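You operate a simulated robot arm through the tools that you are given. There is no shell and no other tool. Be economical: measure what you need, move in short steps, check, and stop when the job is done.

Carry out the task below with a simulated two-armed robot. There is one attempt and no reset: what you move stays moved.

TASK
Release the main mushroom stop, reset, and start the line in auto at fast speed.
Fine: use the main box; one press of reset, one of start.
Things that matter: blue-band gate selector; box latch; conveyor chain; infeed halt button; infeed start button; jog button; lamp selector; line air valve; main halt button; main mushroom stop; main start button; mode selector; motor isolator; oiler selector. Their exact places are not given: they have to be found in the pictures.

The check looks at the end state, three seconds after you hand in, the way a careful person would. Anything else that was tipped, shoved, dropped, spilled or broken makes it a failure.

THE ROBOT
Two 7-joint arms with two-finger parallel grippers on one trunk, on a base that drives. Base frame: it is fixed to the floor where the robot stands at the start and does not move with it; the origin is under the middle of the robot, x ahead of it, y to its left, z up. Lengths are in cm, angles in rad, forces in N, time in s.
The left shoulder is at the start at [6, 14.3, 87.7], the right one opposite. With the tool pointing down near the work surface each hand reaches from about 10 to 60 cm from the robot's upright axis, wherever it stands, measured 20 degrees to its own side. Places, roughly: blue-band gate selector [100, 30, 100]; box latch [90, -10, 90]; conveyor chain [190, 210, 90]; infeed halt button [190, 280, 100]; infeed start button [180, 290, 100]; jog button [90, 20, 100]; lamp selector [180, 310, 100]; line air valve [40, -150, 70]; main halt button [90, 20, 100]; main mushroom stop [80, 0, 100]; main start button [90, 30, 100]; mode selector [100, 10, 100]; motor isolator [170, 260, 70]; oiler selector [90, 0, 100]; red-band gate selector [100, 20, 100]; release button [80, 10, 100]. Payload 1.57 kg a hand.
The tool frame of a hand sits at the grasp point between the pads (the TCP): z along the fingers, y along the line on which they close. The tips reach 3 cm beyond it. The gripper opens to 11 cm. The fingers are 2.4 cm wide and 1.2 cm thick; the gripper's body (4.8 by 11.2 cm) begins 7.8 cm behind the TCP.
Orientation is that of the tool frame in the base frame, as a unit quaternion [w, x, y, z]. With the fingers straight down and closing along the base's y, the tool's x points along the base's -x, its y along +y and its z along -z.

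THE INTERFACE
- The arms move only by the tool servo_tool. It takes "left_commands", "right_commands" or both (then of equal length, played together; a hand with none holds still); each is a list of rows, each an object (a shift or turn left out is 0, a gripper value left out holds the last) with "dr": the turn, a rotation vector about the base's x, y, z in units of 180 degrees (1.0 is 180 degrees), a list of three; "offset": the shift along the base's x, y, z in units of 500 mm (1.0 is 500 mm), a list of three; "hand": the opening, from 0 (shut) to 1 (fully open). In form: [{"dr": [wx, wy, wz], "offset": [dx, dy, dz], "hand": hand}, ...]. A call has 1 to 8 rows; each row is the pose to reach, as a shift and turn from the pose commanded when the call began. A call with a number of a shift or a turn outside -1 to 1 is refused whole. Each row takes 0.2 s and may step no farther than 5 cm and 0.15 rad from the row before; otherwise, or with a gripper value out of range, the whole call is refused. Where a pose cannot be reached the arm comes as near as it can. A force on the tool above 70 N (or 10 N above the force at the start of the call, whichever is more), or a blocked arm, ends the call early, and 0.2 s more pass. Each finger travels about 4.5 cm/s and halts on what it meets, pressing with about 33 N; the grip force reading is that of the motor and also rises with nothing between the fingers. The clock runs only during rows and for 0.2 s after the last one: add rows that repeat a pose to give the fingers time. It gives the time, the measured TCP pose, the force on the tool (base axes), the opening and the grip force at its end, in the units of the frame above (readings bear some noise), with the torque about the TCP (base axes, N m) and any sound that the robot's microphone picked up, and new pictures: "pictures" is both (left out), scene, wrist or none (wrist: the cameras of the hands that moved).
- Cameras (640 x 400 px; columns grow to the right, rows downward): "scene" is now at [5.59, 1.14, 150.17]; the picture's right is [0.14, -0.99, 0.00], its down [-0.62, -0.09, -0.78] and it looks along [0.77, 0.11, -0.62] (base axes); focal length 296 px, centre (320, 200). "left" rides on the left gripper at [7, -1.6, -14.1] in its tool frame; the picture's right is [0.23, 0.97, 0.00], its down [-0.86, 0.20, -0.48] and it looks along [-0.47, 0.11, 0.88] (tool axes); focal length 222 px, centre (320, 200). "right" rides on the right gripper at [7, 1.6, -14.1] in its tool frame; the picture's right is [-0.23, 0.97, 0.00], its down [-0.86, -0.20, -0.48] and it looks along [-0.47, -0.11, 0.88] (tool axes); focal length 222 px, centre (320, 200).
- move_column(by): slides the trunk up (or, below 0, down) by that many cm; the arms and the scene camera ride with it, the base frame stays. It gives what a move gives, with no picture.
- base_move(legs): drives the robot by 1 to 6 legs, each [ahead, left, turn to the left] in cm, cm and rad, along the robot's own axes; the way and the turn of a leg run together, so that a leg with both is an arc; at most 150 cm and 3.142 rad a leg. The arms and the cameras ride along, it lands a little off, and it stops where it bumps. It gives what a move gives, and a new picture of the scene camera.
- head_to(pan, tilt): turns the head with the scene camera to pan (to the left, within 1.501 rad either way) and tilt (down, from -0.506 to 1.204), counted from straight ahead of the robot. It gives what a move gives, and a new picture of the scene camera.
- pixel_to_xyz(camera, pixels): for up to 12 pixels [column, row] of the newest picture of that camera ("zoom" is the newest enlarged one), the place [x, y, z] in the base frame of the surface seen there, good to about 0.2 cm. No time passes.
- zoom(camera, box): a new picture of the part [left, top, right, bottom] of that camera's present view, enlarged. No time passes.
- sign_off(): hands the job in; it is judged then, once.

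Go step by step. Measure first, check grasps and placings, and put right what went wrong. The budget is 80 turns and 260 pictures, counting those below and the enlarged ones. Unless the task says otherwise, let go and move clear before handing in, and close with one line.

The tools are called by a JSON object that holds its "api" and its "payload". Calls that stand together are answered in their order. servo_tool: Moves the arms, as the interface text tells. Its arguments: {"type":"object","properties":{"left_commands":{"type":"array","items":{"type":"object","properties":{"dr":{"type":"array","items":{"type":"number"}},"offset":{"type":"array","items":{"type":"number"}},"hand":{"type":"number"}}}},"right_commands":{"type":"array","items":{"type":"object","properties":{"dr":{"type":"array","items":{"type":"number"}},"offset":{"type":"array","items":{"type":"number"}},"hand":{"type":"number"}}}},"pictures":{"type":"string","enum":["both","scene","wrist","none"]}},"required":[]} The other tools are called the same way: move_column (by) slides the trunk up or down; base_move (legs) drives the base; head_to (pan, tilt) turns the head that bears the scene camera; pixel_to_xyz (camera, pixels) gives the place of the surface under pixels of a picture; zoom (camera, box) takes an enlarged picture of a part of a camera's view; sign_off () hands the job in.

At the start:

```text
time_s: 0.0
left_position: [48.99, 33.11, 100.03]
left_ee_rot: [0.0, -0.001, 1.0, -0.001]
left_ft_force: [0.7, 1.0, -0.2]
left_wrist_torque: [0.01, -0.01, -0.03]
left_width: 11.0
left_gripper_force: 0.1
right_position: [60.44, -20.87, 99.99]
right_ee_rot: [0.002, -0.001, 1.0, 0.001]
right_ft_force: [0.4, 0.7, 0.1]
right_wrist_torque: [-0.01, -0.01, -0.01]
right_width: 11.01
right_gripper_force: 0.1
trunk travel left (down, up): [-47.6, 11.4]
robot x, y, heading: [0.21, 0.04, -0.004]
head pan, tilt: [0.141, 0.674]
```

scene: 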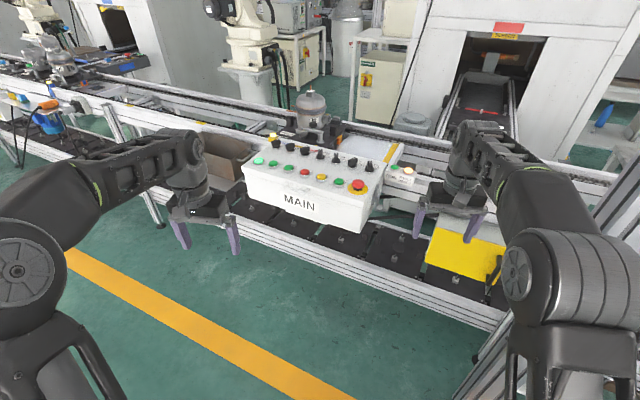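
right: 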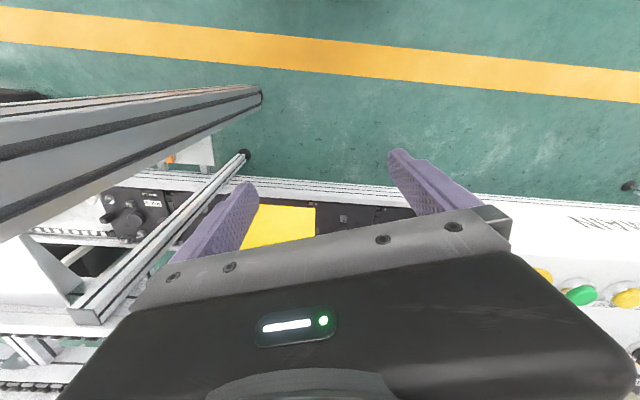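
left: 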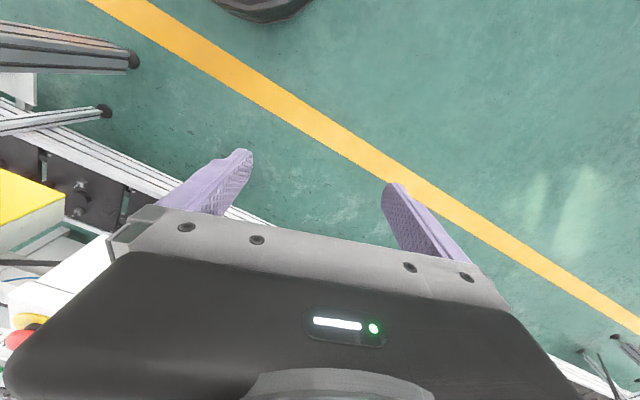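

The scene shows the MAIN box around pixels (240-400,130-230). I'll enlarge it to read the labels.

{"api": "zoom", "payload": {"camera": "scene", "box": [230, 125, 330, 188]}}

{"api": "zoom", "payload": {"camera": "scene", "box": [310, 135, 420, 204]}}

{"api": "zoom", "payload": {"camera": "scene", "box": [230, 125, 430, 250]}}

```text
6.35 times, centred on (280, 156) of scene
```

zoom: 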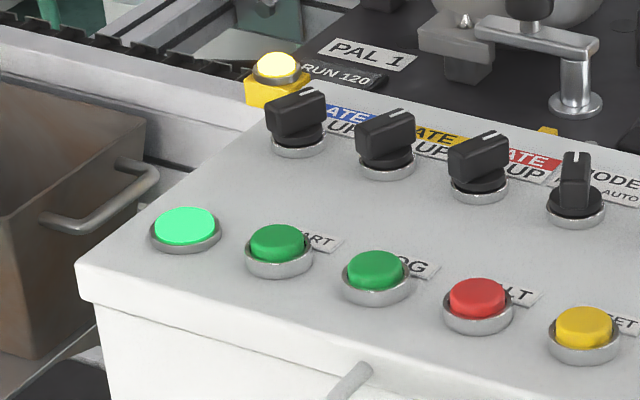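

```text
5.80 times, centred on (365, 170) of scene
```

zoom: 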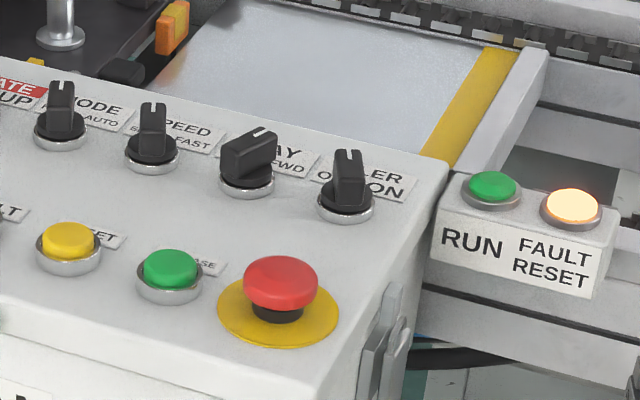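

```text
3.20 times, centred on (330, 188) of scene
```

zoom: 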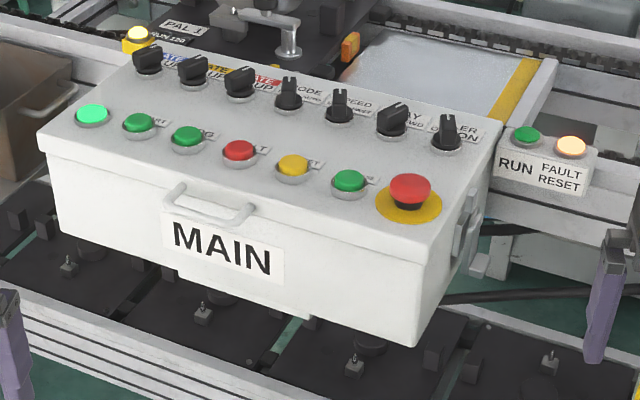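

The box is readable but its labels are partly hidden. I'll measure the controls in the last zoom.

{"api": "pixel_to_xyz", "payload": {"camera": "zoom", "pixels": [[138, 122], [187, 134], [239, 149], [293, 164], [349, 179], [410, 185], [288, 95], [339, 106], [393, 117], [446, 132], [240, 82], [92, 114]]}}

{"api": "zoom", "payload": {"camera": "scene", "box": [310, 140, 350, 165]}}

{"api": "zoom", "payload": {"camera": "scene", "box": [335, 170, 383, 200]}}

```text
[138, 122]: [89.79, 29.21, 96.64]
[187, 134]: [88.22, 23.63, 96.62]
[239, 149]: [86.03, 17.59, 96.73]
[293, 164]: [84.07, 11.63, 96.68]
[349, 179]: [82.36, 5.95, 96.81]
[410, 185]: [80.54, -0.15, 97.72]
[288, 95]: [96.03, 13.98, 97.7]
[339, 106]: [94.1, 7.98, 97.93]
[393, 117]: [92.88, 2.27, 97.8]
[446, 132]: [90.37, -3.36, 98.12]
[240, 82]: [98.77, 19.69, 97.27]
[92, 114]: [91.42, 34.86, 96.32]
```

```text
16.00 times, centred on (330, 152) of scene
```

zoom: 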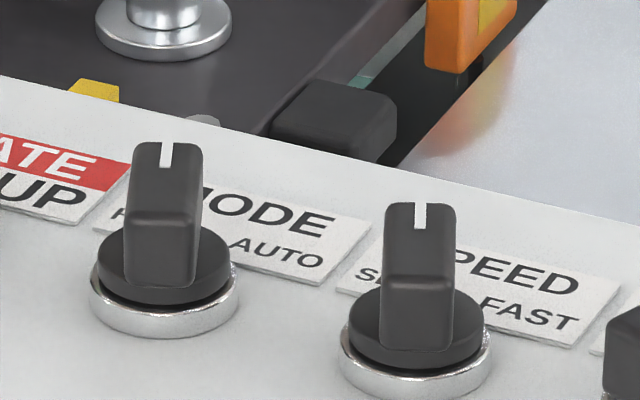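

```text
13.33 times, centred on (359, 185) of scene
```

zoom: 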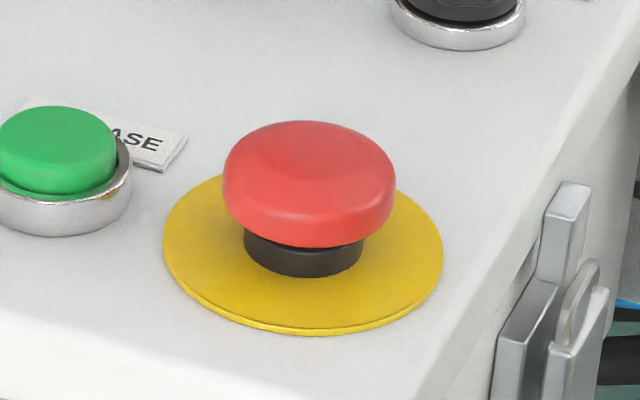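

Mode and speed appear to sit left of AUTO/FAST. I'll raise the trunk for clearance and a better view, and measure how far the conveyor's front edge sits from me.

{"api": "move_column", "payload": {"by": 11.2}}

{"api": "head_to", "payload": {"pan": 0.05, "tilt": 0.85}}

```text
time_s: 1.4
left_position: [49.15, 33.07, 111.14]
left_ee_rot: [0.0, 0.0, 1.0, 0.0]
left_ft_force: [0.2, -0.3, 0.1]
left_wrist_torque: [-0.01, -0.02, 0.01]
left_width: 11.01
left_gripper_force: 0.1
right_position: [60.32, -20.83, 111.2]
right_ee_rot: [0.0, 0.0, 1.0, 0.0]
right_ft_force: [-0.2, 0.4, -0.2]
right_wrist_torque: [-0.03, 0.01, 0.02]
right_width: 10.99
right_gripper_force: 0.0
trunk travel left (down, up): [-58.8, 0.2]
robot x, y, heading: [0.06, 0.29, 0.0]
head pan, tilt: [0.141, 0.674]
```

```text
time_s: 2.1
left_position: [49.0, 33.14, 111.12]
left_ee_rot: [0.001, 0.0, 1.0, 0.0]
left_ft_force: [0.6, -0.4, 0.5]
left_wrist_torque: [-0.04, -0.01, 0.02]
left_width: 10.95
left_gripper_force: 0.0
right_position: [60.37, -20.91, 111.28]
right_ee_rot: [0.001, 0.0, 1.0, 0.0]
right_ft_force: [0.3, 0.2, -0.3]
right_wrist_torque: [0.05, 0.02, 0.0]
right_width: 10.99
right_gripper_force: 0.1
trunk travel left (down, up): [-58.8, 0.2]
robot x, y, heading: [0.12, 0.11, 0.001]
head pan, tilt: [0.051, 0.85]
```

scene: 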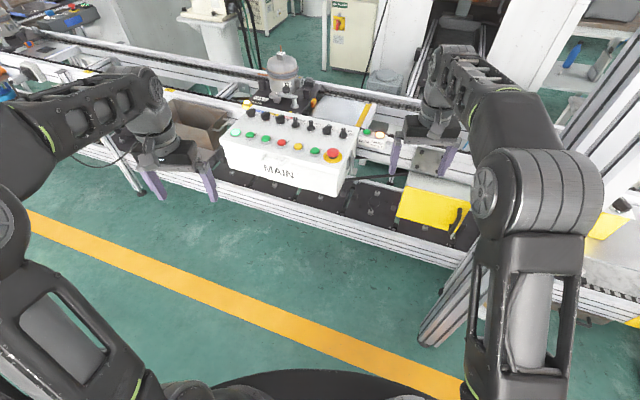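

I'll measure the front rail, the yellow tray and the post at (435,330) to see how far I can drive.

{"api": "pixel_to_xyz", "payload": {"camera": "scene", "pixels": [[400, 245], [300, 215], [180, 180], [425, 222], [430, 338], [338, 192], [230, 175], [340, 330], [560, 300]]}}

{"api": "zoom", "payload": {"camera": "scene", "box": [215, 100, 375, 200]}}

```text
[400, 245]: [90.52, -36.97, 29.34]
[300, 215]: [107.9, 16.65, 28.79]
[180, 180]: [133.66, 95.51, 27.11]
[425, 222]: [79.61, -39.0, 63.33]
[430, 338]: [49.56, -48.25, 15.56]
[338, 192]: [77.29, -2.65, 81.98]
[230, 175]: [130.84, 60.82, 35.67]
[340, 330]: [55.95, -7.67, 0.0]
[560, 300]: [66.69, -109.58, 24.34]
```

```text
4.00 times, centred on (295, 150) of scene
```

zoom: 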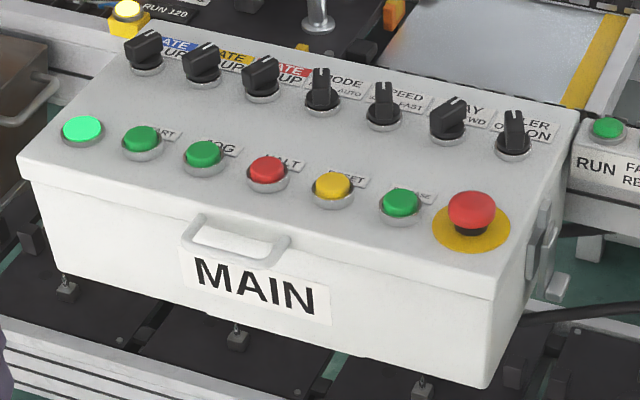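

There's room: the front rail is at x≈90+ and the post at y≈-48. I'll pull both hands back a little, then drive forward 40 cm and a bit left.

{"api": "servo_tool", "payload": {"right_commands": [{"offset": [-0.09, 0, 0]}, {"offset": [-0.18, 0, 0]}, {"offset": [-0.27, 0, 0]}, {"offset": [-0.36, -0.03, 0]}], "left_commands": [{"offset": [-0.08, 0, 0]}, {"offset": [-0.16, 0, 0]}, {"offset": [-0.2, 0, 0], "hand": 0.5}, {"offset": [-0.2, 0, 0], "hand": 0.3}], "pictures": "none"}}

{"api": "base_move", "payload": {"legs": [[40, 4, 0]]}}

```text
time_s: 3.1
left_position: [38.79, 33.23, 111.25]
left_ee_rot: [0.0, 0.0, 1.0, -0.001]
left_ft_force: [-0.3, -0.4, 0.7]
left_wrist_torque: [0.0, -0.02, 0.03]
left_width: 5.97
left_gripper_force: 0.1
right_position: [42.12, -22.48, 111.15]
right_ee_rot: [0.001, 0.001, 1.0, 0.0]
right_ft_force: [0.2, -0.4, 0.2]
right_wrist_torque: [-0.03, 0.0, 0.01]
right_width: 11.02
right_gripper_force: 0.0
trunk travel left (down, up): [-58.8, 0.2]
robot x, y, heading: [-0.07, -0.24, -0.001]
head pan, tilt: [0.051, 0.85]
```

```text
time_s: 5.7
left_position: [78.98, 37.82, 111.11]
left_ee_rot: [0.001, -0.004, 1.0, 0.0]
left_ft_force: [-0.6, 0.0, 0.3]
left_wrist_torque: [0.01, 0.02, -0.02]
left_width: 3.3
left_gripper_force: 0.0
right_position: [82.9, -18.09, 111.05]
right_ee_rot: [0.001, -0.003, 1.0, 0.001]
right_ft_force: [0.9, 0.3, -1.2]
right_wrist_torque: [-0.01, 0.03, 0.01]
right_width: 11.01
right_gripper_force: 0.0
trunk travel left (down, up): [-58.8, 0.2]
robot x, y, heading: [40.37, 4.64, 0.011]
head pan, tilt: [0.051, 0.85]
```

scene: 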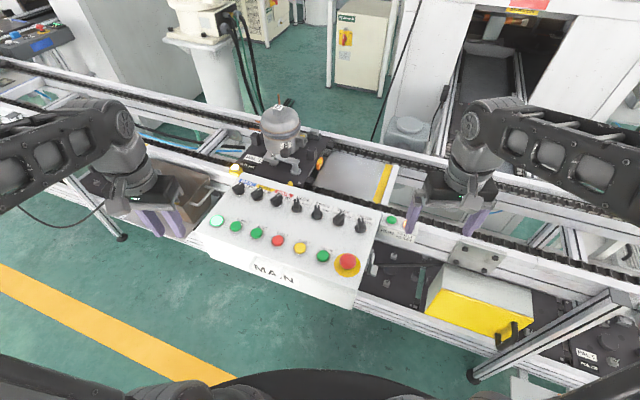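

The base stands at (40.4, 4.6) with a good view of the panel. I'll zoom in on both halves to read the labels and pointers.

{"api": "zoom", "payload": {"camera": "scene", "box": [200, 175, 296, 235]}}

{"api": "zoom", "payload": {"camera": "scene", "box": [285, 190, 389, 255]}}

{"api": "zoom", "payload": {"camera": "scene", "box": [200, 170, 400, 295]}}

{"api": "pixel_to_xyz", "payload": {"camera": "scene", "pixels": [[277, 227], [309, 233], [340, 240], [370, 220], [300, 222], [250, 215]]}}

```text
6.67 times, centred on (248, 205) of scene
```

zoom: 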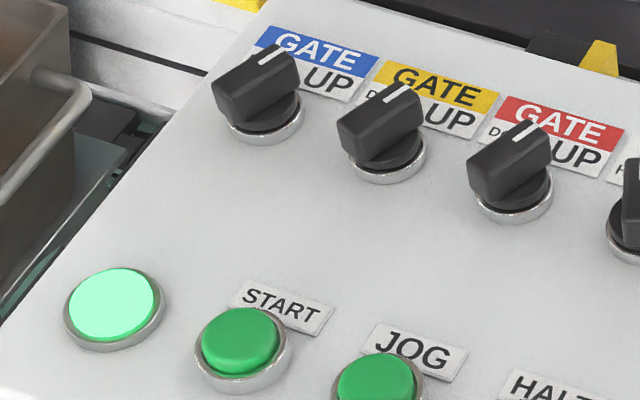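

```text
6.15 times, centred on (337, 222) of scene
```

zoom: 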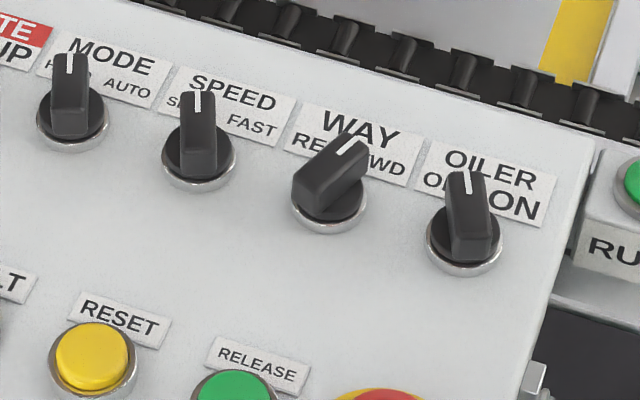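

```text
3.20 times, centred on (300, 232) of scene
```

zoom: 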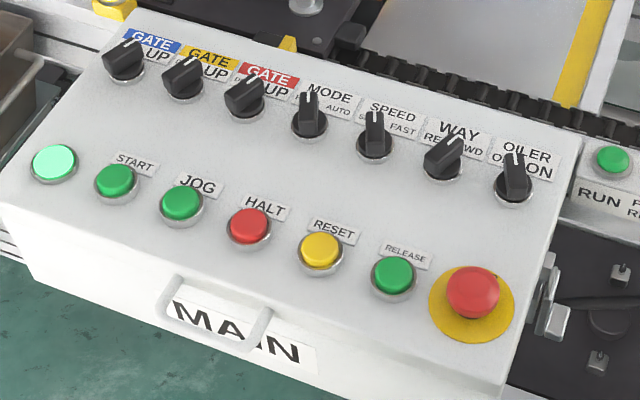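

```text
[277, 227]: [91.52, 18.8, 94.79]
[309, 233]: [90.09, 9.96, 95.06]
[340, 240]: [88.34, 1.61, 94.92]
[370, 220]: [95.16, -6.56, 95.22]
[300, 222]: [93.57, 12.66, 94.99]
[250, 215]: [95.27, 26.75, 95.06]
```

Panel is level at z≈95; MODE points to HAND, SPEED to SLOW; gates UP, way FWD, oiler off. I'll zoom on the MODE/SPEED knobs and measure their handle geometry.

{"api": "zoom", "payload": {"camera": "scene", "box": [286, 190, 350, 230]}}

{"api": "zoom", "payload": {"camera": "right", "box": [0, 0, 640, 400]}}

{"api": "zoom", "payload": {"camera": "left", "box": [0, 0, 640, 400]}}

```text
10.00 times, centred on (318, 210) of scene
```

zoom: 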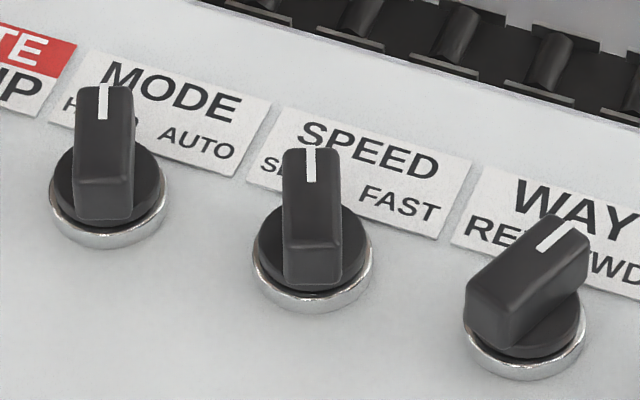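

```text
1.00 times, centred on (320, 200) of right (not enlarged: the box is as wide or as high as the picture)
```

zoom: 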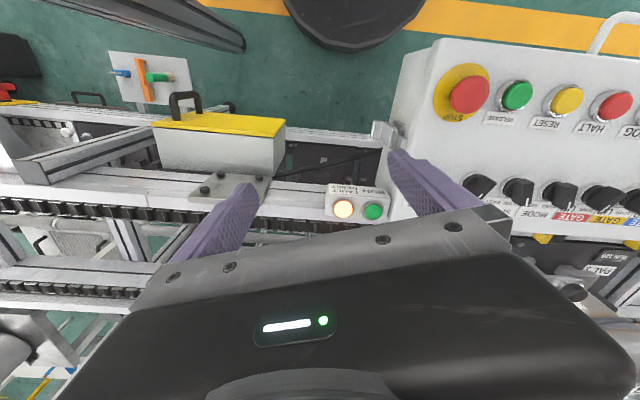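

```text
1.00 times, centred on (320, 200) of left (not enlarged: the box is as wide or as high as the picture)
```

zoom: 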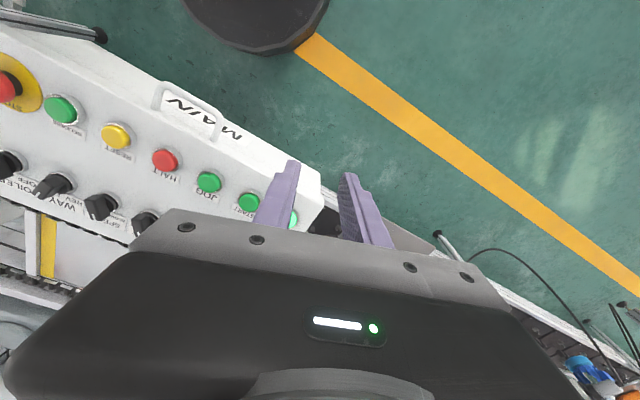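

The right wrist camera sees the mushroom at (470,93) and pointers from above. Zooming there.

{"api": "zoom", "payload": {"camera": "right", "box": [420, 50, 532, 120]}}

{"api": "zoom", "payload": {"camera": "right", "box": [440, 150, 600, 250]}}

{"api": "zoom", "payload": {"camera": "scene", "box": [325, 240, 373, 270]}}

```text
5.71 times, centred on (476, 85) of right
```

zoom: 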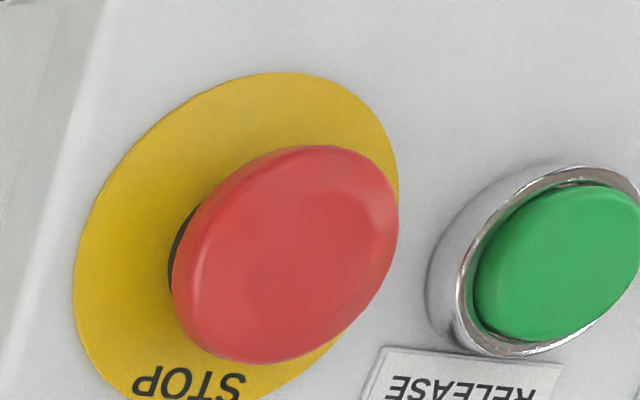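

```text
4.00 times, centred on (520, 200) of right
```

zoom: 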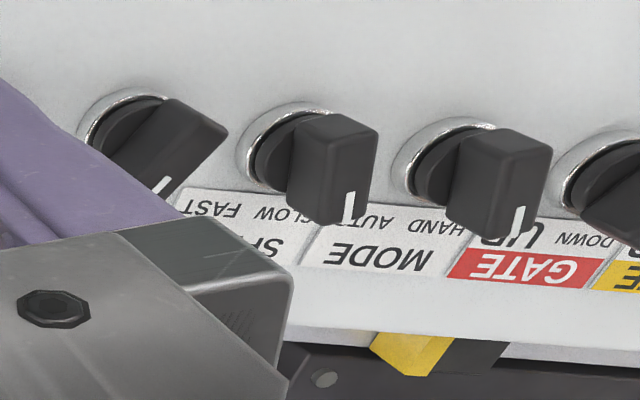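

```text
13.33 times, centred on (349, 255) of scene
```

zoom: 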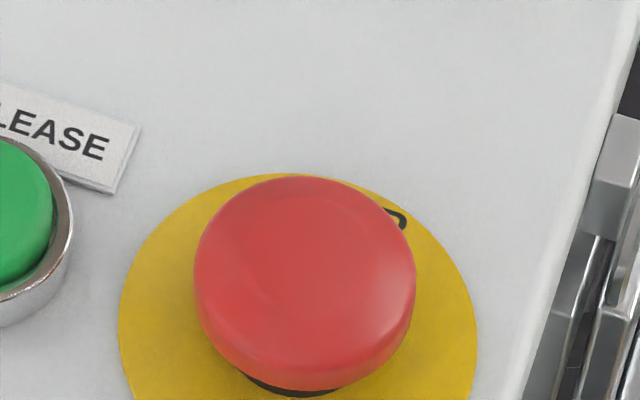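

I'll measure the mushroom edges in this zoom.

{"api": "pixel_to_xyz", "payload": {"camera": "zoom", "pixels": [[205, 275], [405, 290], [305, 190], [305, 270], [310, 340], [300, 382], [290, 390], [450, 250], [150, 300]]}}

{"api": "zoom", "payload": {"camera": "scene", "box": [288, 192, 328, 217]}}

```text
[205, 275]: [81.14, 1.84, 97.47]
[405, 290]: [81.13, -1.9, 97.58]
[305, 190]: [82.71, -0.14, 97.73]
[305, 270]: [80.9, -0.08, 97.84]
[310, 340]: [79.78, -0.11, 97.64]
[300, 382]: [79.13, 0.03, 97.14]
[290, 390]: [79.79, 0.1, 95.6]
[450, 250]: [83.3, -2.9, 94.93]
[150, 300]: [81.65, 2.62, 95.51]
```

```text
16.00 times, centred on (308, 204) of scene
```

zoom: 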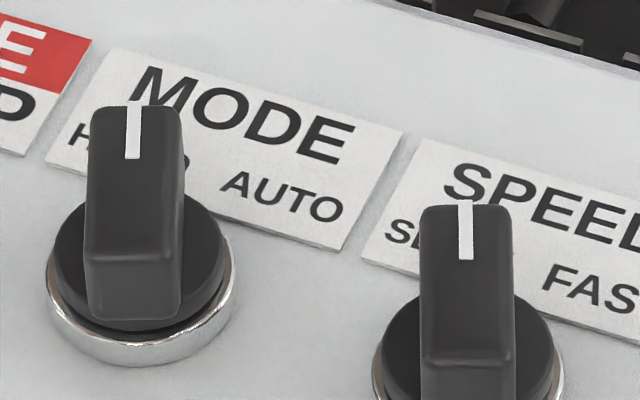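

Mushroom: centre (80.9, -0.05), ∅≈4, top 97.8. Now the knob's handle corners.

{"api": "pixel_to_xyz", "payload": {"camera": "zoom", "pixels": [[98, 118], [172, 118], [92, 245], [178, 250], [134, 110], [135, 180], [135, 250], [465, 210], [466, 350], [130, 345], [426, 350], [506, 355]]}}

```text
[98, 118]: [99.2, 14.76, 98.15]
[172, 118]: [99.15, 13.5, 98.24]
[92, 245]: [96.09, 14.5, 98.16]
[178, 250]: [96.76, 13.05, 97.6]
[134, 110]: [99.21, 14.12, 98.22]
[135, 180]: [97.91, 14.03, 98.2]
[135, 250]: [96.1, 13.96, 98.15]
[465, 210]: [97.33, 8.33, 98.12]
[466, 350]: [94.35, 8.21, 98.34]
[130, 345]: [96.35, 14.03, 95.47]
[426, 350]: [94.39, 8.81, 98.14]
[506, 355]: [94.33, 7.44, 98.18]
```

The handle is ≈3.2×1.4 cm pointing along base +x, MODE centre (97.65,14.05), SPEED (95.85,8.3). I'll check the bottle behind and my base clearance.

{"api": "pixel_to_xyz", "payload": {"camera": "scene", "pixels": [[280, 110], [280, 125], [290, 165], [278, 98], [320, 376], [260, 376], [382, 376], [360, 300], [337, 213], [343, 221], [318, 168]]}}

```text
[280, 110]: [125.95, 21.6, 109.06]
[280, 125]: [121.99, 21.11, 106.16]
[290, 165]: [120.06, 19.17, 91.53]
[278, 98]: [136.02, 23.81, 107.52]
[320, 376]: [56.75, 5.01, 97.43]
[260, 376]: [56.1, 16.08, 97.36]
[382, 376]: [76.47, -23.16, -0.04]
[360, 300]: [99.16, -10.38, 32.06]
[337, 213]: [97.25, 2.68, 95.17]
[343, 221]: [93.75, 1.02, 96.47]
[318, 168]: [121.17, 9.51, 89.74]
```

The bottle is at x≥120, so it's clear. I'll drive 5 cm closer for comfortable reach.

{"api": "base_move", "payload": {"legs": [[5, 0, 0]]}}

```text
time_s: 6.6
left_position: [84.14, 37.86, 111.19]
left_ee_rot: [-0.001, -0.004, 1.0, 0.0]
left_ft_force: [0.5, -0.4, -0.9]
left_wrist_torque: [0.0, 0.02, -0.01]
left_width: 3.29
left_gripper_force: 0.0
right_position: [87.99, -17.97, 111.08]
right_ee_rot: [0.0, -0.003, 1.0, 0.0]
right_ft_force: [0.0, -0.3, 0.5]
right_wrist_torque: [-0.02, 0.09, -0.02]
right_width: 10.99
right_gripper_force: 0.1
trunk travel left (down, up): [-58.8, 0.2]
robot x, y, heading: [45.18, 4.41, 0.005]
head pan, tilt: [0.051, 0.85]
```

scene: 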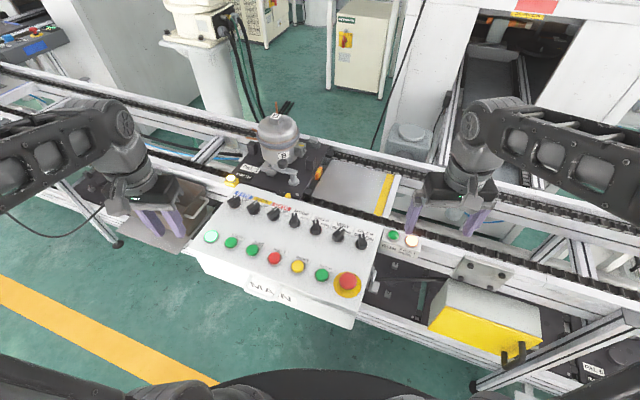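

Moving the left hand above the MODE knob (97.65, 14.05) at a safe height, opening to ≈4.2 cm.

{"api": "servo_tool", "payload": {"left_commands": [{"offset": [0.0386, -0.068, 0], "hand": 0.38}, {"offset": [0.0772, -0.136, 0]}, {"offset": [0.1158, -0.204, 0]}, {"offset": [0.1544, -0.272, 0]}, {"offset": [0.193, -0.34, 0]}, {"offset": [0.2316, -0.408, 0]}, {"offset": [0.27, -0.476, -0.03]}, {"offset": [0.27, -0.476, -0.06]}]}}

```text
time_s: 8.4
left_position: [97.71, 14.06, 108.21]
left_ee_rot: [0.0, -0.004, 1.0, 0.0]
left_ft_force: [1.0, 0.6, 0.5]
left_wrist_torque: [0.02, 0.0, 0.02]
left_width: 4.17
left_gripper_force: 0.0
right_position: [87.59, -17.97, 111.11]
right_ee_rot: [0.002, -0.003, 1.0, 0.0]
right_ft_force: [-0.2, 0.0, -0.3]
right_wrist_torque: [0.0, 0.02, 0.03]
right_width: 10.99
right_gripper_force: 0.1
trunk travel left (down, up): [-58.8, 0.2]
robot x, y, heading: [45.54, 3.77, 0.006]
head pan, tilt: [0.051, 0.85]
```

scene: 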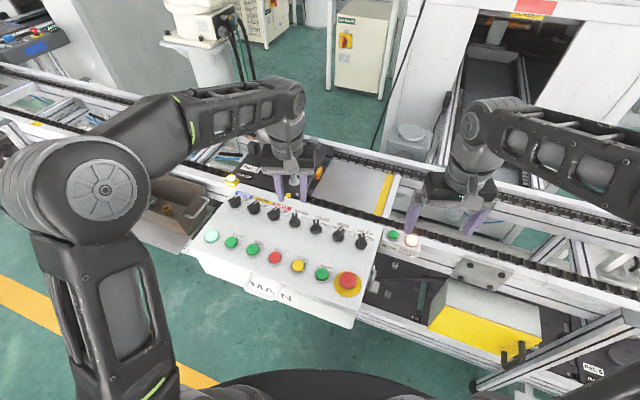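
left: 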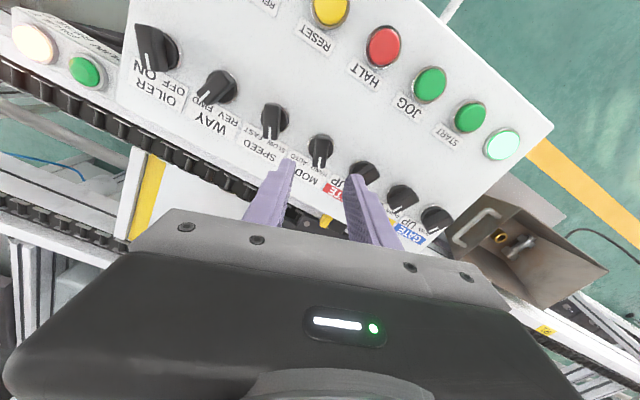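

Parallax is consistent with being over MODE. I'll descend to TCP z≈99.6 (tips 96.6) with the fingers straddling the handle.

{"api": "servo_tool", "payload": {"left_commands": [{"offset": [0, 0, -0.06]}, {"offset": [0, 0, -0.11]}, {"offset": [0, 0, -0.15]}, {"offset": [0, 0, -0.172]}, {"offset": [0, 0, -0.172]}]}}

{"api": "zoom", "payload": {"camera": "scene", "box": [248, 180, 360, 250]}}

{"api": "zoom", "payload": {"camera": "left", "box": [240, 140, 400, 240]}}

```text
time_s: 9.6
left_position: [97.51, 14.14, 99.52]
left_ee_rot: [0.0, -0.003, 1.0, 0.0]
left_ft_force: [0.8, -0.2, -0.5]
left_wrist_torque: [-0.01, -0.02, -0.02]
left_width: 4.17
left_gripper_force: 0.0
right_position: [87.73, -17.93, 111.08]
right_ee_rot: [0.002, -0.003, 1.0, 0.0]
right_ft_force: [-0.3, -0.7, 0.5]
right_wrist_torque: [0.0, -0.04, 0.02]
right_width: 11.0
right_gripper_force: 0.1
trunk travel left (down, up): [-58.8, 0.2]
robot x, y, heading: [45.65, 3.91, 0.006]
head pan, tilt: [0.051, 0.85]
```

scene: 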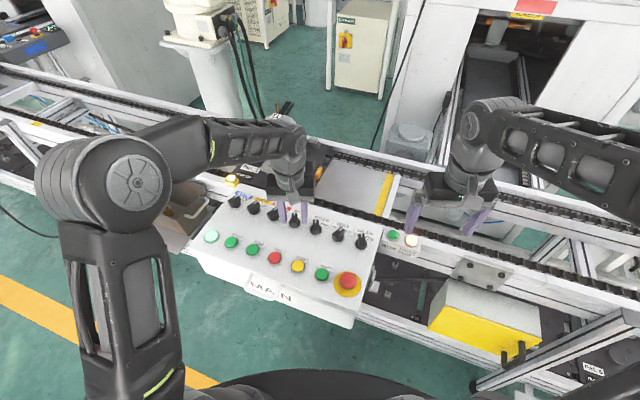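
left: 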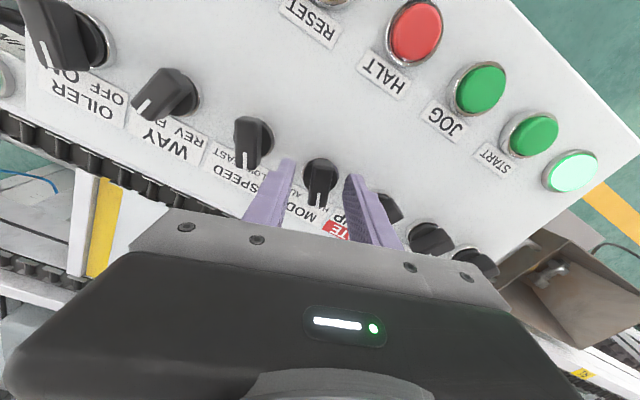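

```text
5.71 times, centred on (304, 215) of scene
```

zoom: 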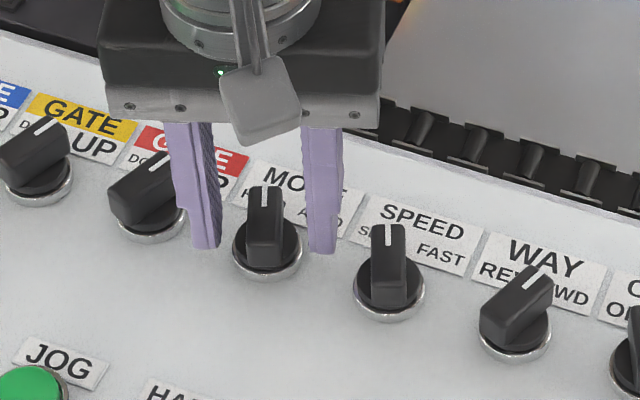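

```text
4.00 times, centred on (320, 190) of left
```

zoom: 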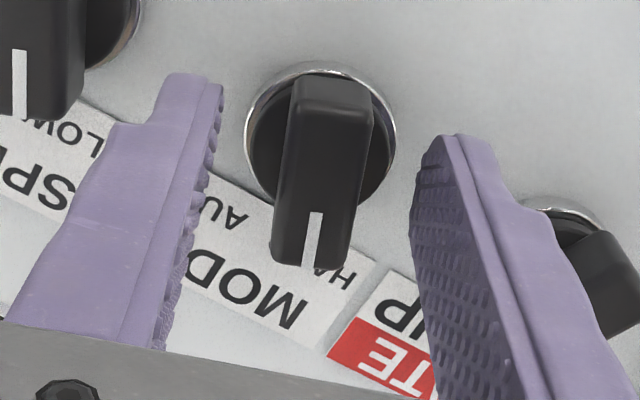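

The handle is centred between the fingers. Close on it.

{"api": "servo_tool", "payload": {"left_commands": [{"hand": 0.05}, {"hand": 0.05}, {"hand": 0.05}], "pictures": "none"}}

```text
time_s: 10.4
left_position: [97.55, 14.34, 99.57]
left_ee_rot: [-0.001, -0.003, 1.0, 0.001]
left_ft_force: [0.4, 2.1, -0.1]
left_wrist_torque: [0.05, -0.09, 0.07]
left_width: 1.54
left_gripper_force: 25.8
right_position: [87.82, -17.95, 111.15]
right_ee_rot: [0.001, -0.004, 1.0, 0.0]
right_ft_force: [0.9, 0.5, 0.7]
right_wrist_torque: [-0.02, 0.01, 0.03]
right_width: 11.0
right_gripper_force: 0.0
trunk travel left (down, up): [-58.8, 0.2]
robot x, y, heading: [45.18, 4.16, 0.007]
head pan, tilt: [0.051, 0.85]
```

Gripped at 1.54 cm. Turn clockwise ≈50° about the vertical.

{"api": "servo_tool", "payload": {"left_commands": [{"dr": [0, 0, -0.042]}, {"dr": [0, 0, -0.084]}, {"dr": [0, 0, -0.126]}, {"dr": [0, 0, -0.168]}, {"dr": [0, 0, -0.21]}, {"dr": [0, 0, -0.25]}, {"dr": [0, 0, -0.28]}]}}

{"api": "zoom", "payload": {"camera": "scene", "box": [248, 180, 360, 250]}}

```text
time_s: 12.0
left_position: [97.62, 14.3, 99.62]
left_ee_rot: [0.001, 0.422, 0.907, -0.001]
left_ft_force: [5.9, 18.9, 4.6]
left_wrist_torque: [0.35, -0.14, 1.23]
left_width: 1.97
left_gripper_force: 34.1
right_position: [87.83, -17.8, 111.15]
right_ee_rot: [0.001, -0.004, 1.0, -0.001]
right_ft_force: [0.7, -0.3, -0.1]
right_wrist_torque: [-0.02, 0.0, -0.03]
right_width: 10.99
right_gripper_force: 0.1
trunk travel left (down, up): [-58.8, 0.2]
robot x, y, heading: [45.38, 4.19, 0.007]
head pan, tilt: [0.051, 0.85]
```

scene: 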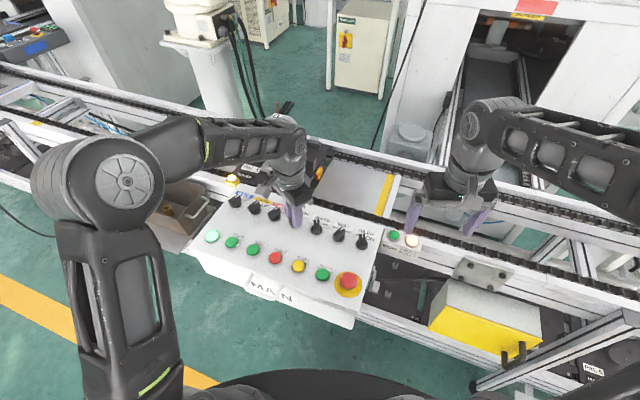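
left: 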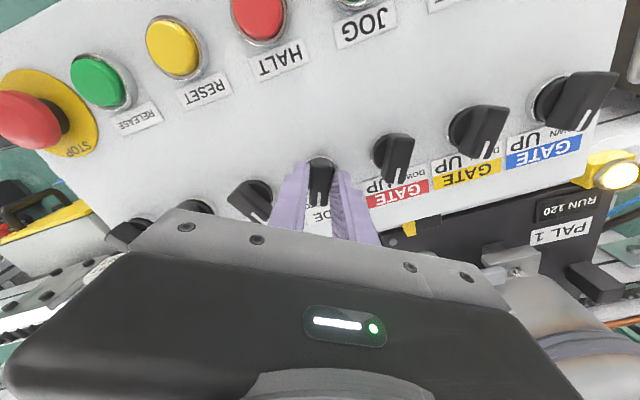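

```text
5.71 times, centred on (304, 215) of scene
```

zoom: 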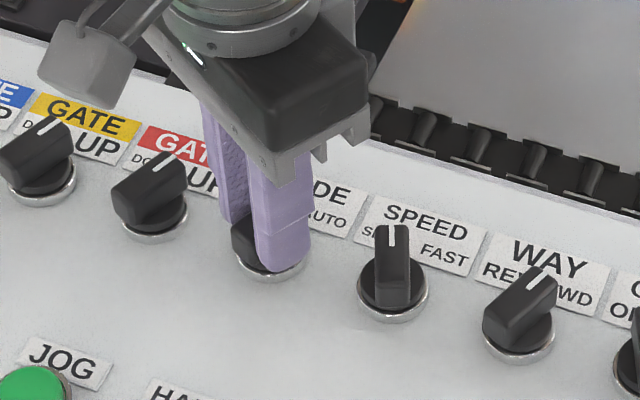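

The knob has hit its stop (torque 1.2 N·m). Open slightly, lift, then look.

{"api": "servo_tool", "payload": {"left_commands": [{"dr": [0, 0, 0.02], "hand": 0.3}, {"dr": [0, 0, 0.02], "hand": 0.3}, {"dr": [0, 0, 0.02], "hand": 0.3}, {"dr": [0, 0, 0.02], "offset": [0, 0, 0.04]}, {"dr": [0, 0, 0.05], "offset": [0, 0, 0.1]}, {"dr": [0, 0, 0.09], "offset": [-0.02, -0.05, 0.12]}, {"dr": [0, 0, 0.13], "offset": [-0.03, -0.11, 0.12]}]}}

{"api": "zoom", "payload": {"camera": "scene", "box": [248, 180, 360, 250]}}

```text
time_s: 13.6
left_position: [95.97, 8.35, 105.65]
left_ee_rot: [0.0, 0.229, 0.973, 0.0]
left_ft_force: [0.2, -0.4, 0.1]
left_wrist_torque: [0.02, 0.03, 0.02]
left_width: 3.29
left_gripper_force: 0.1
right_position: [87.77, -18.04, 111.12]
right_ee_rot: [0.001, -0.004, 1.0, 0.0]
right_ft_force: [1.6, 0.1, -0.4]
right_wrist_torque: [0.04, -0.01, 0.01]
right_width: 10.99
right_gripper_force: 0.0
trunk travel left (down, up): [-58.8, 0.2]
robot x, y, heading: [45.51, 3.85, 0.007]
head pan, tilt: [0.051, 0.85]
```

scene: 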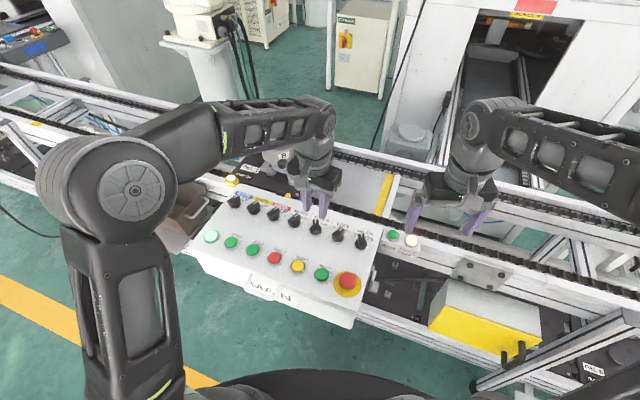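
left: 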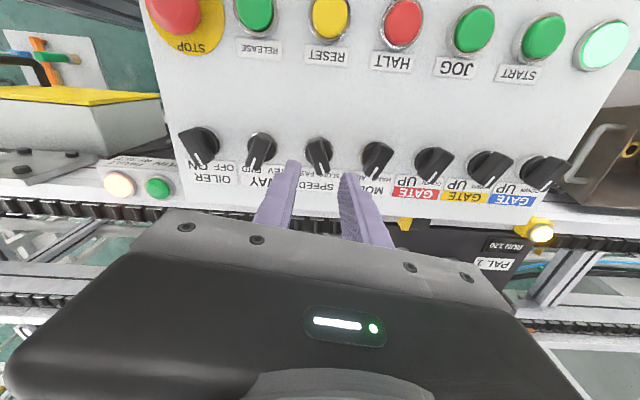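

```text
5.71 times, centred on (304, 215) of scene
```

zoom: 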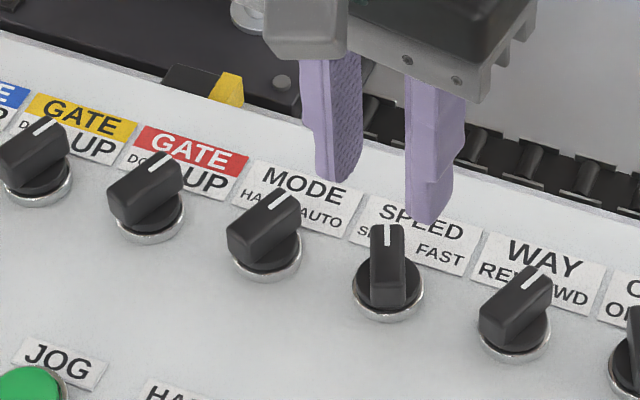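

MODE now points to AUTO. Next, square the hand up and lower it over SPEED (95.85, 8.3).

{"api": "servo_tool", "payload": {"left_commands": [{"dr": [0, 0, 0.042], "hand": 0.36}, {"dr": [0, 0, 0.084]}, {"dr": [0, 0, 0.126]}, {"dr": [0, 0, 0.147], "offset": [-0.002, -0.001, -0.03]}, {"dr": [0, 0, 0.147], "offset": [-0.002, -0.001, -0.08]}, {"dr": [0, 0, 0.147], "offset": [-0.002, -0.001, -0.121]}, {"dr": [0, 0, 0.147], "offset": [-0.002, -0.001, -0.121]}], "pictures": "wrist"}}

{"api": "zoom", "payload": {"camera": "scene", "box": [264, 185, 360, 245]}}

```text
time_s: 15.2
left_position: [95.96, 8.47, 99.55]
left_ee_rot: [0.0, 0.001, 1.0, 0.0]
left_ft_force: [0.0, 0.5, -0.1]
left_wrist_torque: [0.01, -0.02, -0.01]
left_width: 3.95
left_gripper_force: 0.1
right_position: [87.78, -17.99, 111.08]
right_ee_rot: [0.003, -0.003, 1.0, 0.0]
right_ft_force: [0.9, 0.9, -0.4]
right_wrist_torque: [-0.02, -0.04, -0.03]
right_width: 10.98
right_gripper_force: 0.0
trunk travel left (down, up): [-58.8, 0.2]
robot x, y, heading: [45.61, 4.63, 0.009]
head pan, tilt: [0.051, 0.85]
```

left: 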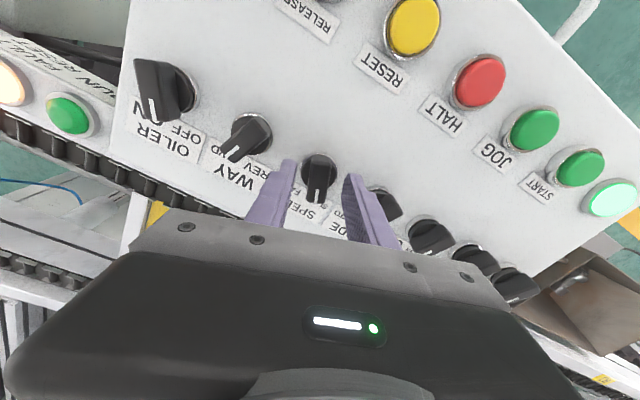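

```text
6.67 times, centred on (312, 215) of scene
```

zoom: 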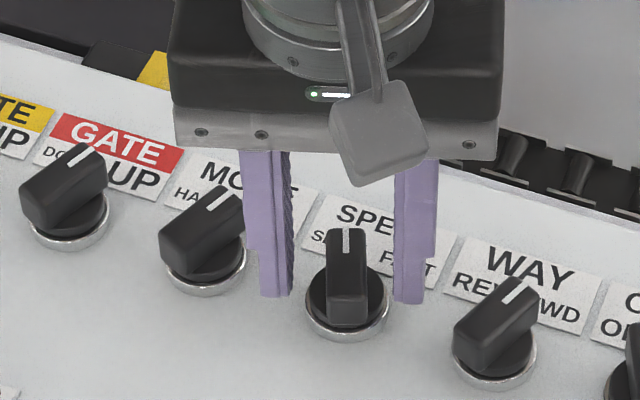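

SPEED's handle sits between the fingers and both neighbours are clear. Close, then turn clockwise.

{"api": "servo_tool", "payload": {"left_commands": [{"hand": 0.05}, {"hand": 0.05}, {"hand": 0.05}], "pictures": "none"}}

{"api": "servo_tool", "payload": {"left_commands": [{"dr": [0, 0, -0.042]}, {"dr": [0, 0, -0.084]}, {"dr": [0, 0, -0.126]}, {"dr": [0, 0, -0.168]}, {"dr": [0, 0, -0.21]}, {"dr": [0, 0, -0.25]}, {"dr": [0, 0, -0.275]}], "pictures": "scene"}}

{"api": "zoom", "payload": {"camera": "scene", "box": [264, 185, 360, 245]}}

```text
time_s: 16.0
left_position: [95.83, 8.32, 99.57]
left_ee_rot: [0.0, 0.002, 1.0, 0.0]
left_ft_force: [-1.4, -4.9, -1.9]
left_wrist_torque: [-0.2, -0.04, 0.03]
left_width: 1.56
left_gripper_force: 27.1
right_position: [87.75, -18.0, 111.13]
right_ee_rot: [0.002, -0.003, 1.0, 0.001]
right_ft_force: [0.4, -0.1, -0.4]
right_wrist_torque: [-0.03, -0.01, 0.01]
right_width: 11.0
right_gripper_force: 0.1
trunk travel left (down, up): [-58.8, 0.2]
robot x, y, heading: [45.56, 3.98, 0.008]
head pan, tilt: [0.051, 0.85]
```

```text
time_s: 17.6
left_position: [95.84, 8.35, 99.51]
left_ee_rot: [0.0, 0.42, 0.907, 0.0]
left_ft_force: [-1.9, -10.8, 2.7]
left_wrist_torque: [-0.48, -0.17, 1.18]
left_width: 1.93
left_gripper_force: 33.3
right_position: [87.68, -18.07, 111.0]
right_ee_rot: [0.001, -0.004, 1.0, 0.0]
right_ft_force: [0.6, -1.0, 1.0]
right_wrist_torque: [-0.02, 0.02, 0.02]
right_width: 10.99
right_gripper_force: 0.1
trunk travel left (down, up): [-58.8, 0.2]
robot x, y, heading: [45.36, 4.08, 0.006]
head pan, tilt: [0.051, 0.85]
```

scene: 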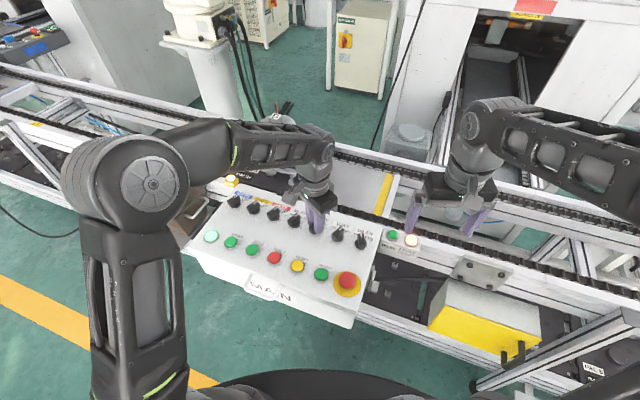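

```text
6.67 times, centred on (312, 215) of scene
```

zoom: 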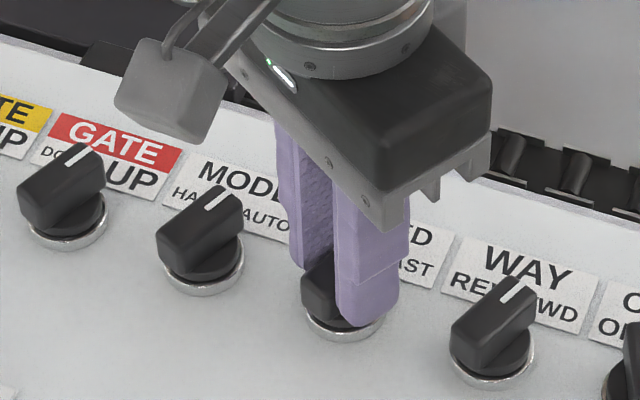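

Turned to the stop. Open slightly, lift, unwind the wrist and start toward the mushroom.

{"api": "servo_tool", "payload": {"left_commands": [{"dr": [0, 0, 0.02], "hand": 0.28}, {"dr": [0, 0, 0.02], "hand": 0.28}, {"dr": [0, 0, 0.02], "hand": 0.28}, {"dr": [0, 0, 0.02], "offset": [0, 0, 0.06]}, {"dr": [0, 0, 0.06], "offset": [0, 0, 0.14]}, {"dr": [0, 0, 0.105], "offset": [-0.07, -0.03, 0.16]}, {"dr": [0, 0, 0.15], "offset": [-0.15, -0.06, 0.16]}, {"dr": [0, 0, 0.195], "offset": [-0.22, -0.1, 0.16]}], "pictures": "none"}}

{"api": "servo_tool", "payload": {"left_commands": [{"dr": [0, 0, 0.045], "offset": [-0.04, -0.04, 0], "hand": 0.47}, {"dr": [0, 0, 0.09], "offset": [-0.0786, -0.068, 0]}, {"dr": [0, 0, 0.135], "offset": [-0.0786, -0.068, 0]}, {"dr": [0, 0, 0.18], "offset": [-0.0786, -0.068, 0]}, {"dr": [0, 0, 0.225], "offset": [-0.0786, -0.068, 0]}, {"dr": [0, 0, 0.27], "offset": [-0.0786, -0.068, 0]}, {"dr": [0, 0, 0.3], "offset": [-0.0786, -0.068, 0]}]}}

{"api": "zoom", "payload": {"camera": "scene", "box": [264, 180, 392, 260]}}

```text
time_s: 19.4
left_position: [84.59, 3.12, 107.58]
left_ee_rot: [0.0, 0.125, 0.992, 0.0]
left_ft_force: [-0.6, -0.9, -0.4]
left_wrist_torque: [0.03, -0.02, 0.04]
left_width: 3.08
left_gripper_force: 0.0
right_position: [87.69, -17.96, 111.09]
right_ee_rot: [0.002, -0.004, 1.0, 0.0]
right_ft_force: [0.5, 0.6, -0.4]
right_wrist_torque: [-0.02, -0.02, -0.03]
right_width: 11.02
right_gripper_force: 0.2
trunk travel left (down, up): [-58.8, 0.2]
robot x, y, heading: [45.31, 4.26, 0.01]
head pan, tilt: [0.051, 0.85]
```

```text
time_s: 21.0
left_position: [80.95, 0.04, 107.5]
left_ee_rot: [0.0, -0.338, 0.941, 0.0]
left_ft_force: [-0.1, -0.1, -0.1]
left_wrist_torque: [0.01, 0.04, -0.01]
left_width: 5.17
left_gripper_force: 0.0
right_position: [87.85, -17.9, 110.98]
right_ee_rot: [0.002, -0.004, 1.0, 0.0]
right_ft_force: [0.1, -0.4, -0.5]
right_wrist_torque: [0.03, -0.01, 0.0]
right_width: 11.02
right_gripper_force: 0.0
trunk travel left (down, up): [-58.8, 0.2]
robot x, y, heading: [45.15, 4.09, 0.006]
head pan, tilt: [0.051, 0.85]
```

scene: 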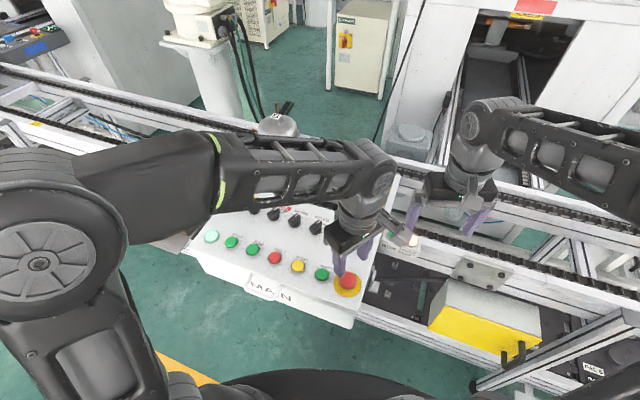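
left: 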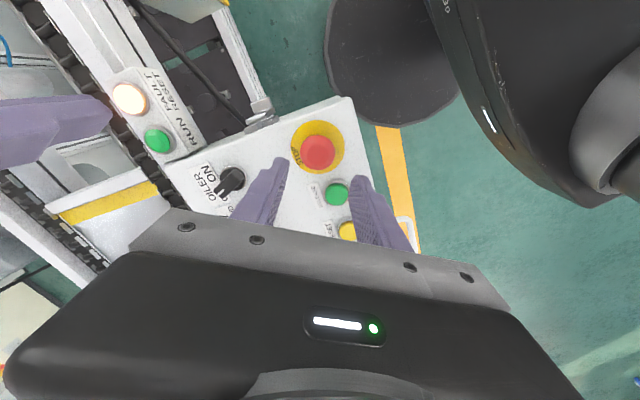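

```text
5.00 times, centred on (328, 220) of scene
```

zoom: 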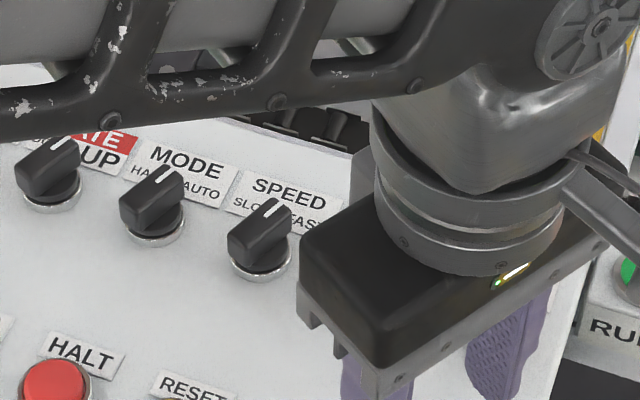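

SPEED is at FAST and MODE at AUTO. Descend around the mushroom head and close on it.

{"api": "servo_tool", "payload": {"left_commands": [{"offset": [0, 0, -0.06]}, {"offset": [0, 0, -0.11]}, {"offset": [0, 0, -0.15]}, {"offset": [-0.001, -0.001, -0.169]}, {"offset": [-0.001, -0.001, -0.169]}]}}

{"api": "zoom", "payload": {"camera": "left", "box": [220, 90, 412, 210]}}

{"api": "zoom", "payload": {"camera": "scene", "box": [306, 230, 386, 280]}}

```text
time_s: 22.2
left_position: [81.01, -0.09, 98.82]
left_ee_rot: [-0.001, -0.337, 0.941, 0.0]
left_ft_force: [0.2, 0.0, 0.6]
left_wrist_torque: [-0.03, -0.03, -0.03]
left_width: 5.19
left_gripper_force: 0.1
right_position: [87.82, -17.92, 111.17]
right_ee_rot: [0.002, -0.004, 1.0, 0.0]
right_ft_force: [-0.6, 0.0, 0.1]
right_wrist_torque: [0.0, 0.01, -0.01]
right_width: 10.99
right_gripper_force: 0.0
trunk travel left (down, up): [-58.8, 0.2]
robot x, y, heading: [44.98, 4.15, 0.008]
head pan, tilt: [0.051, 0.85]
```

scene: 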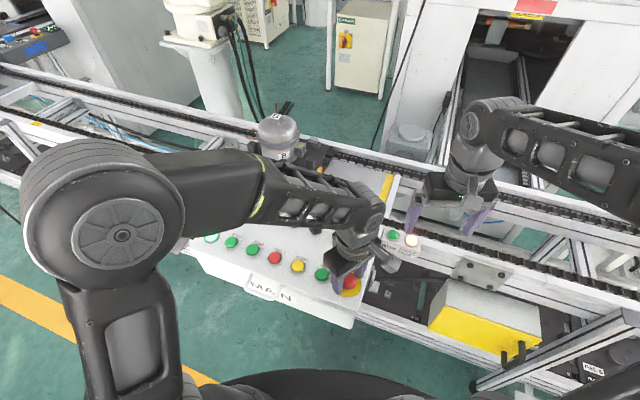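
left: 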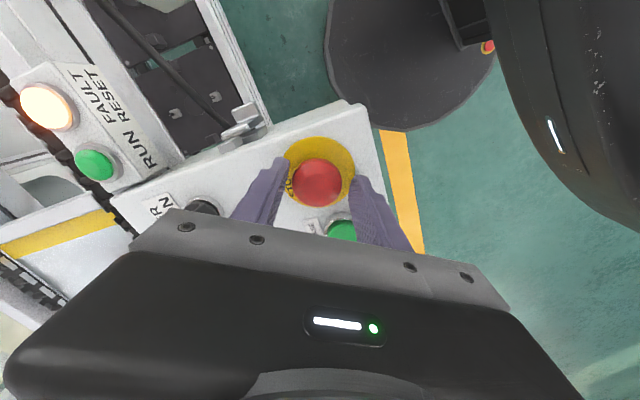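

```text
3.33 times, centred on (316, 150) of left
```

zoom: 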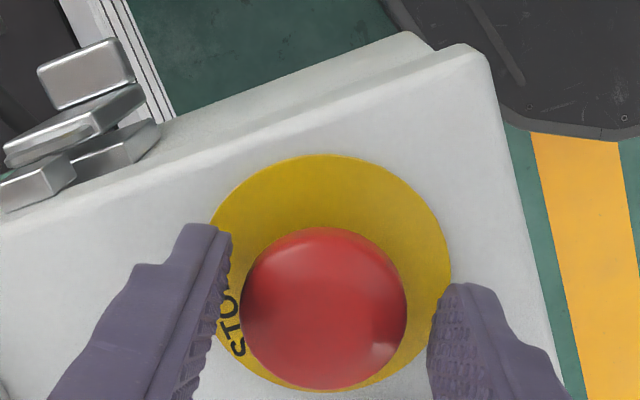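

```text
8.00 times, centred on (346, 255) of scene
```

zoom: 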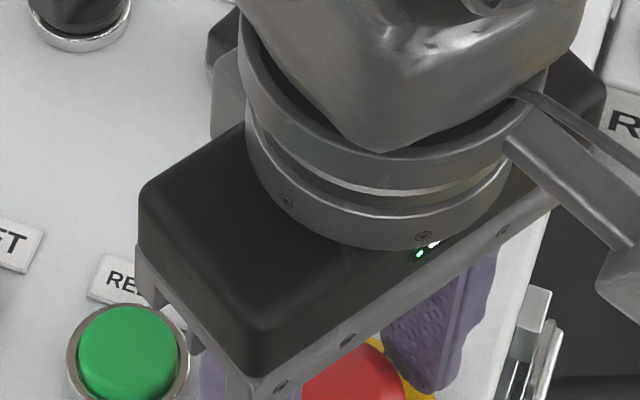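

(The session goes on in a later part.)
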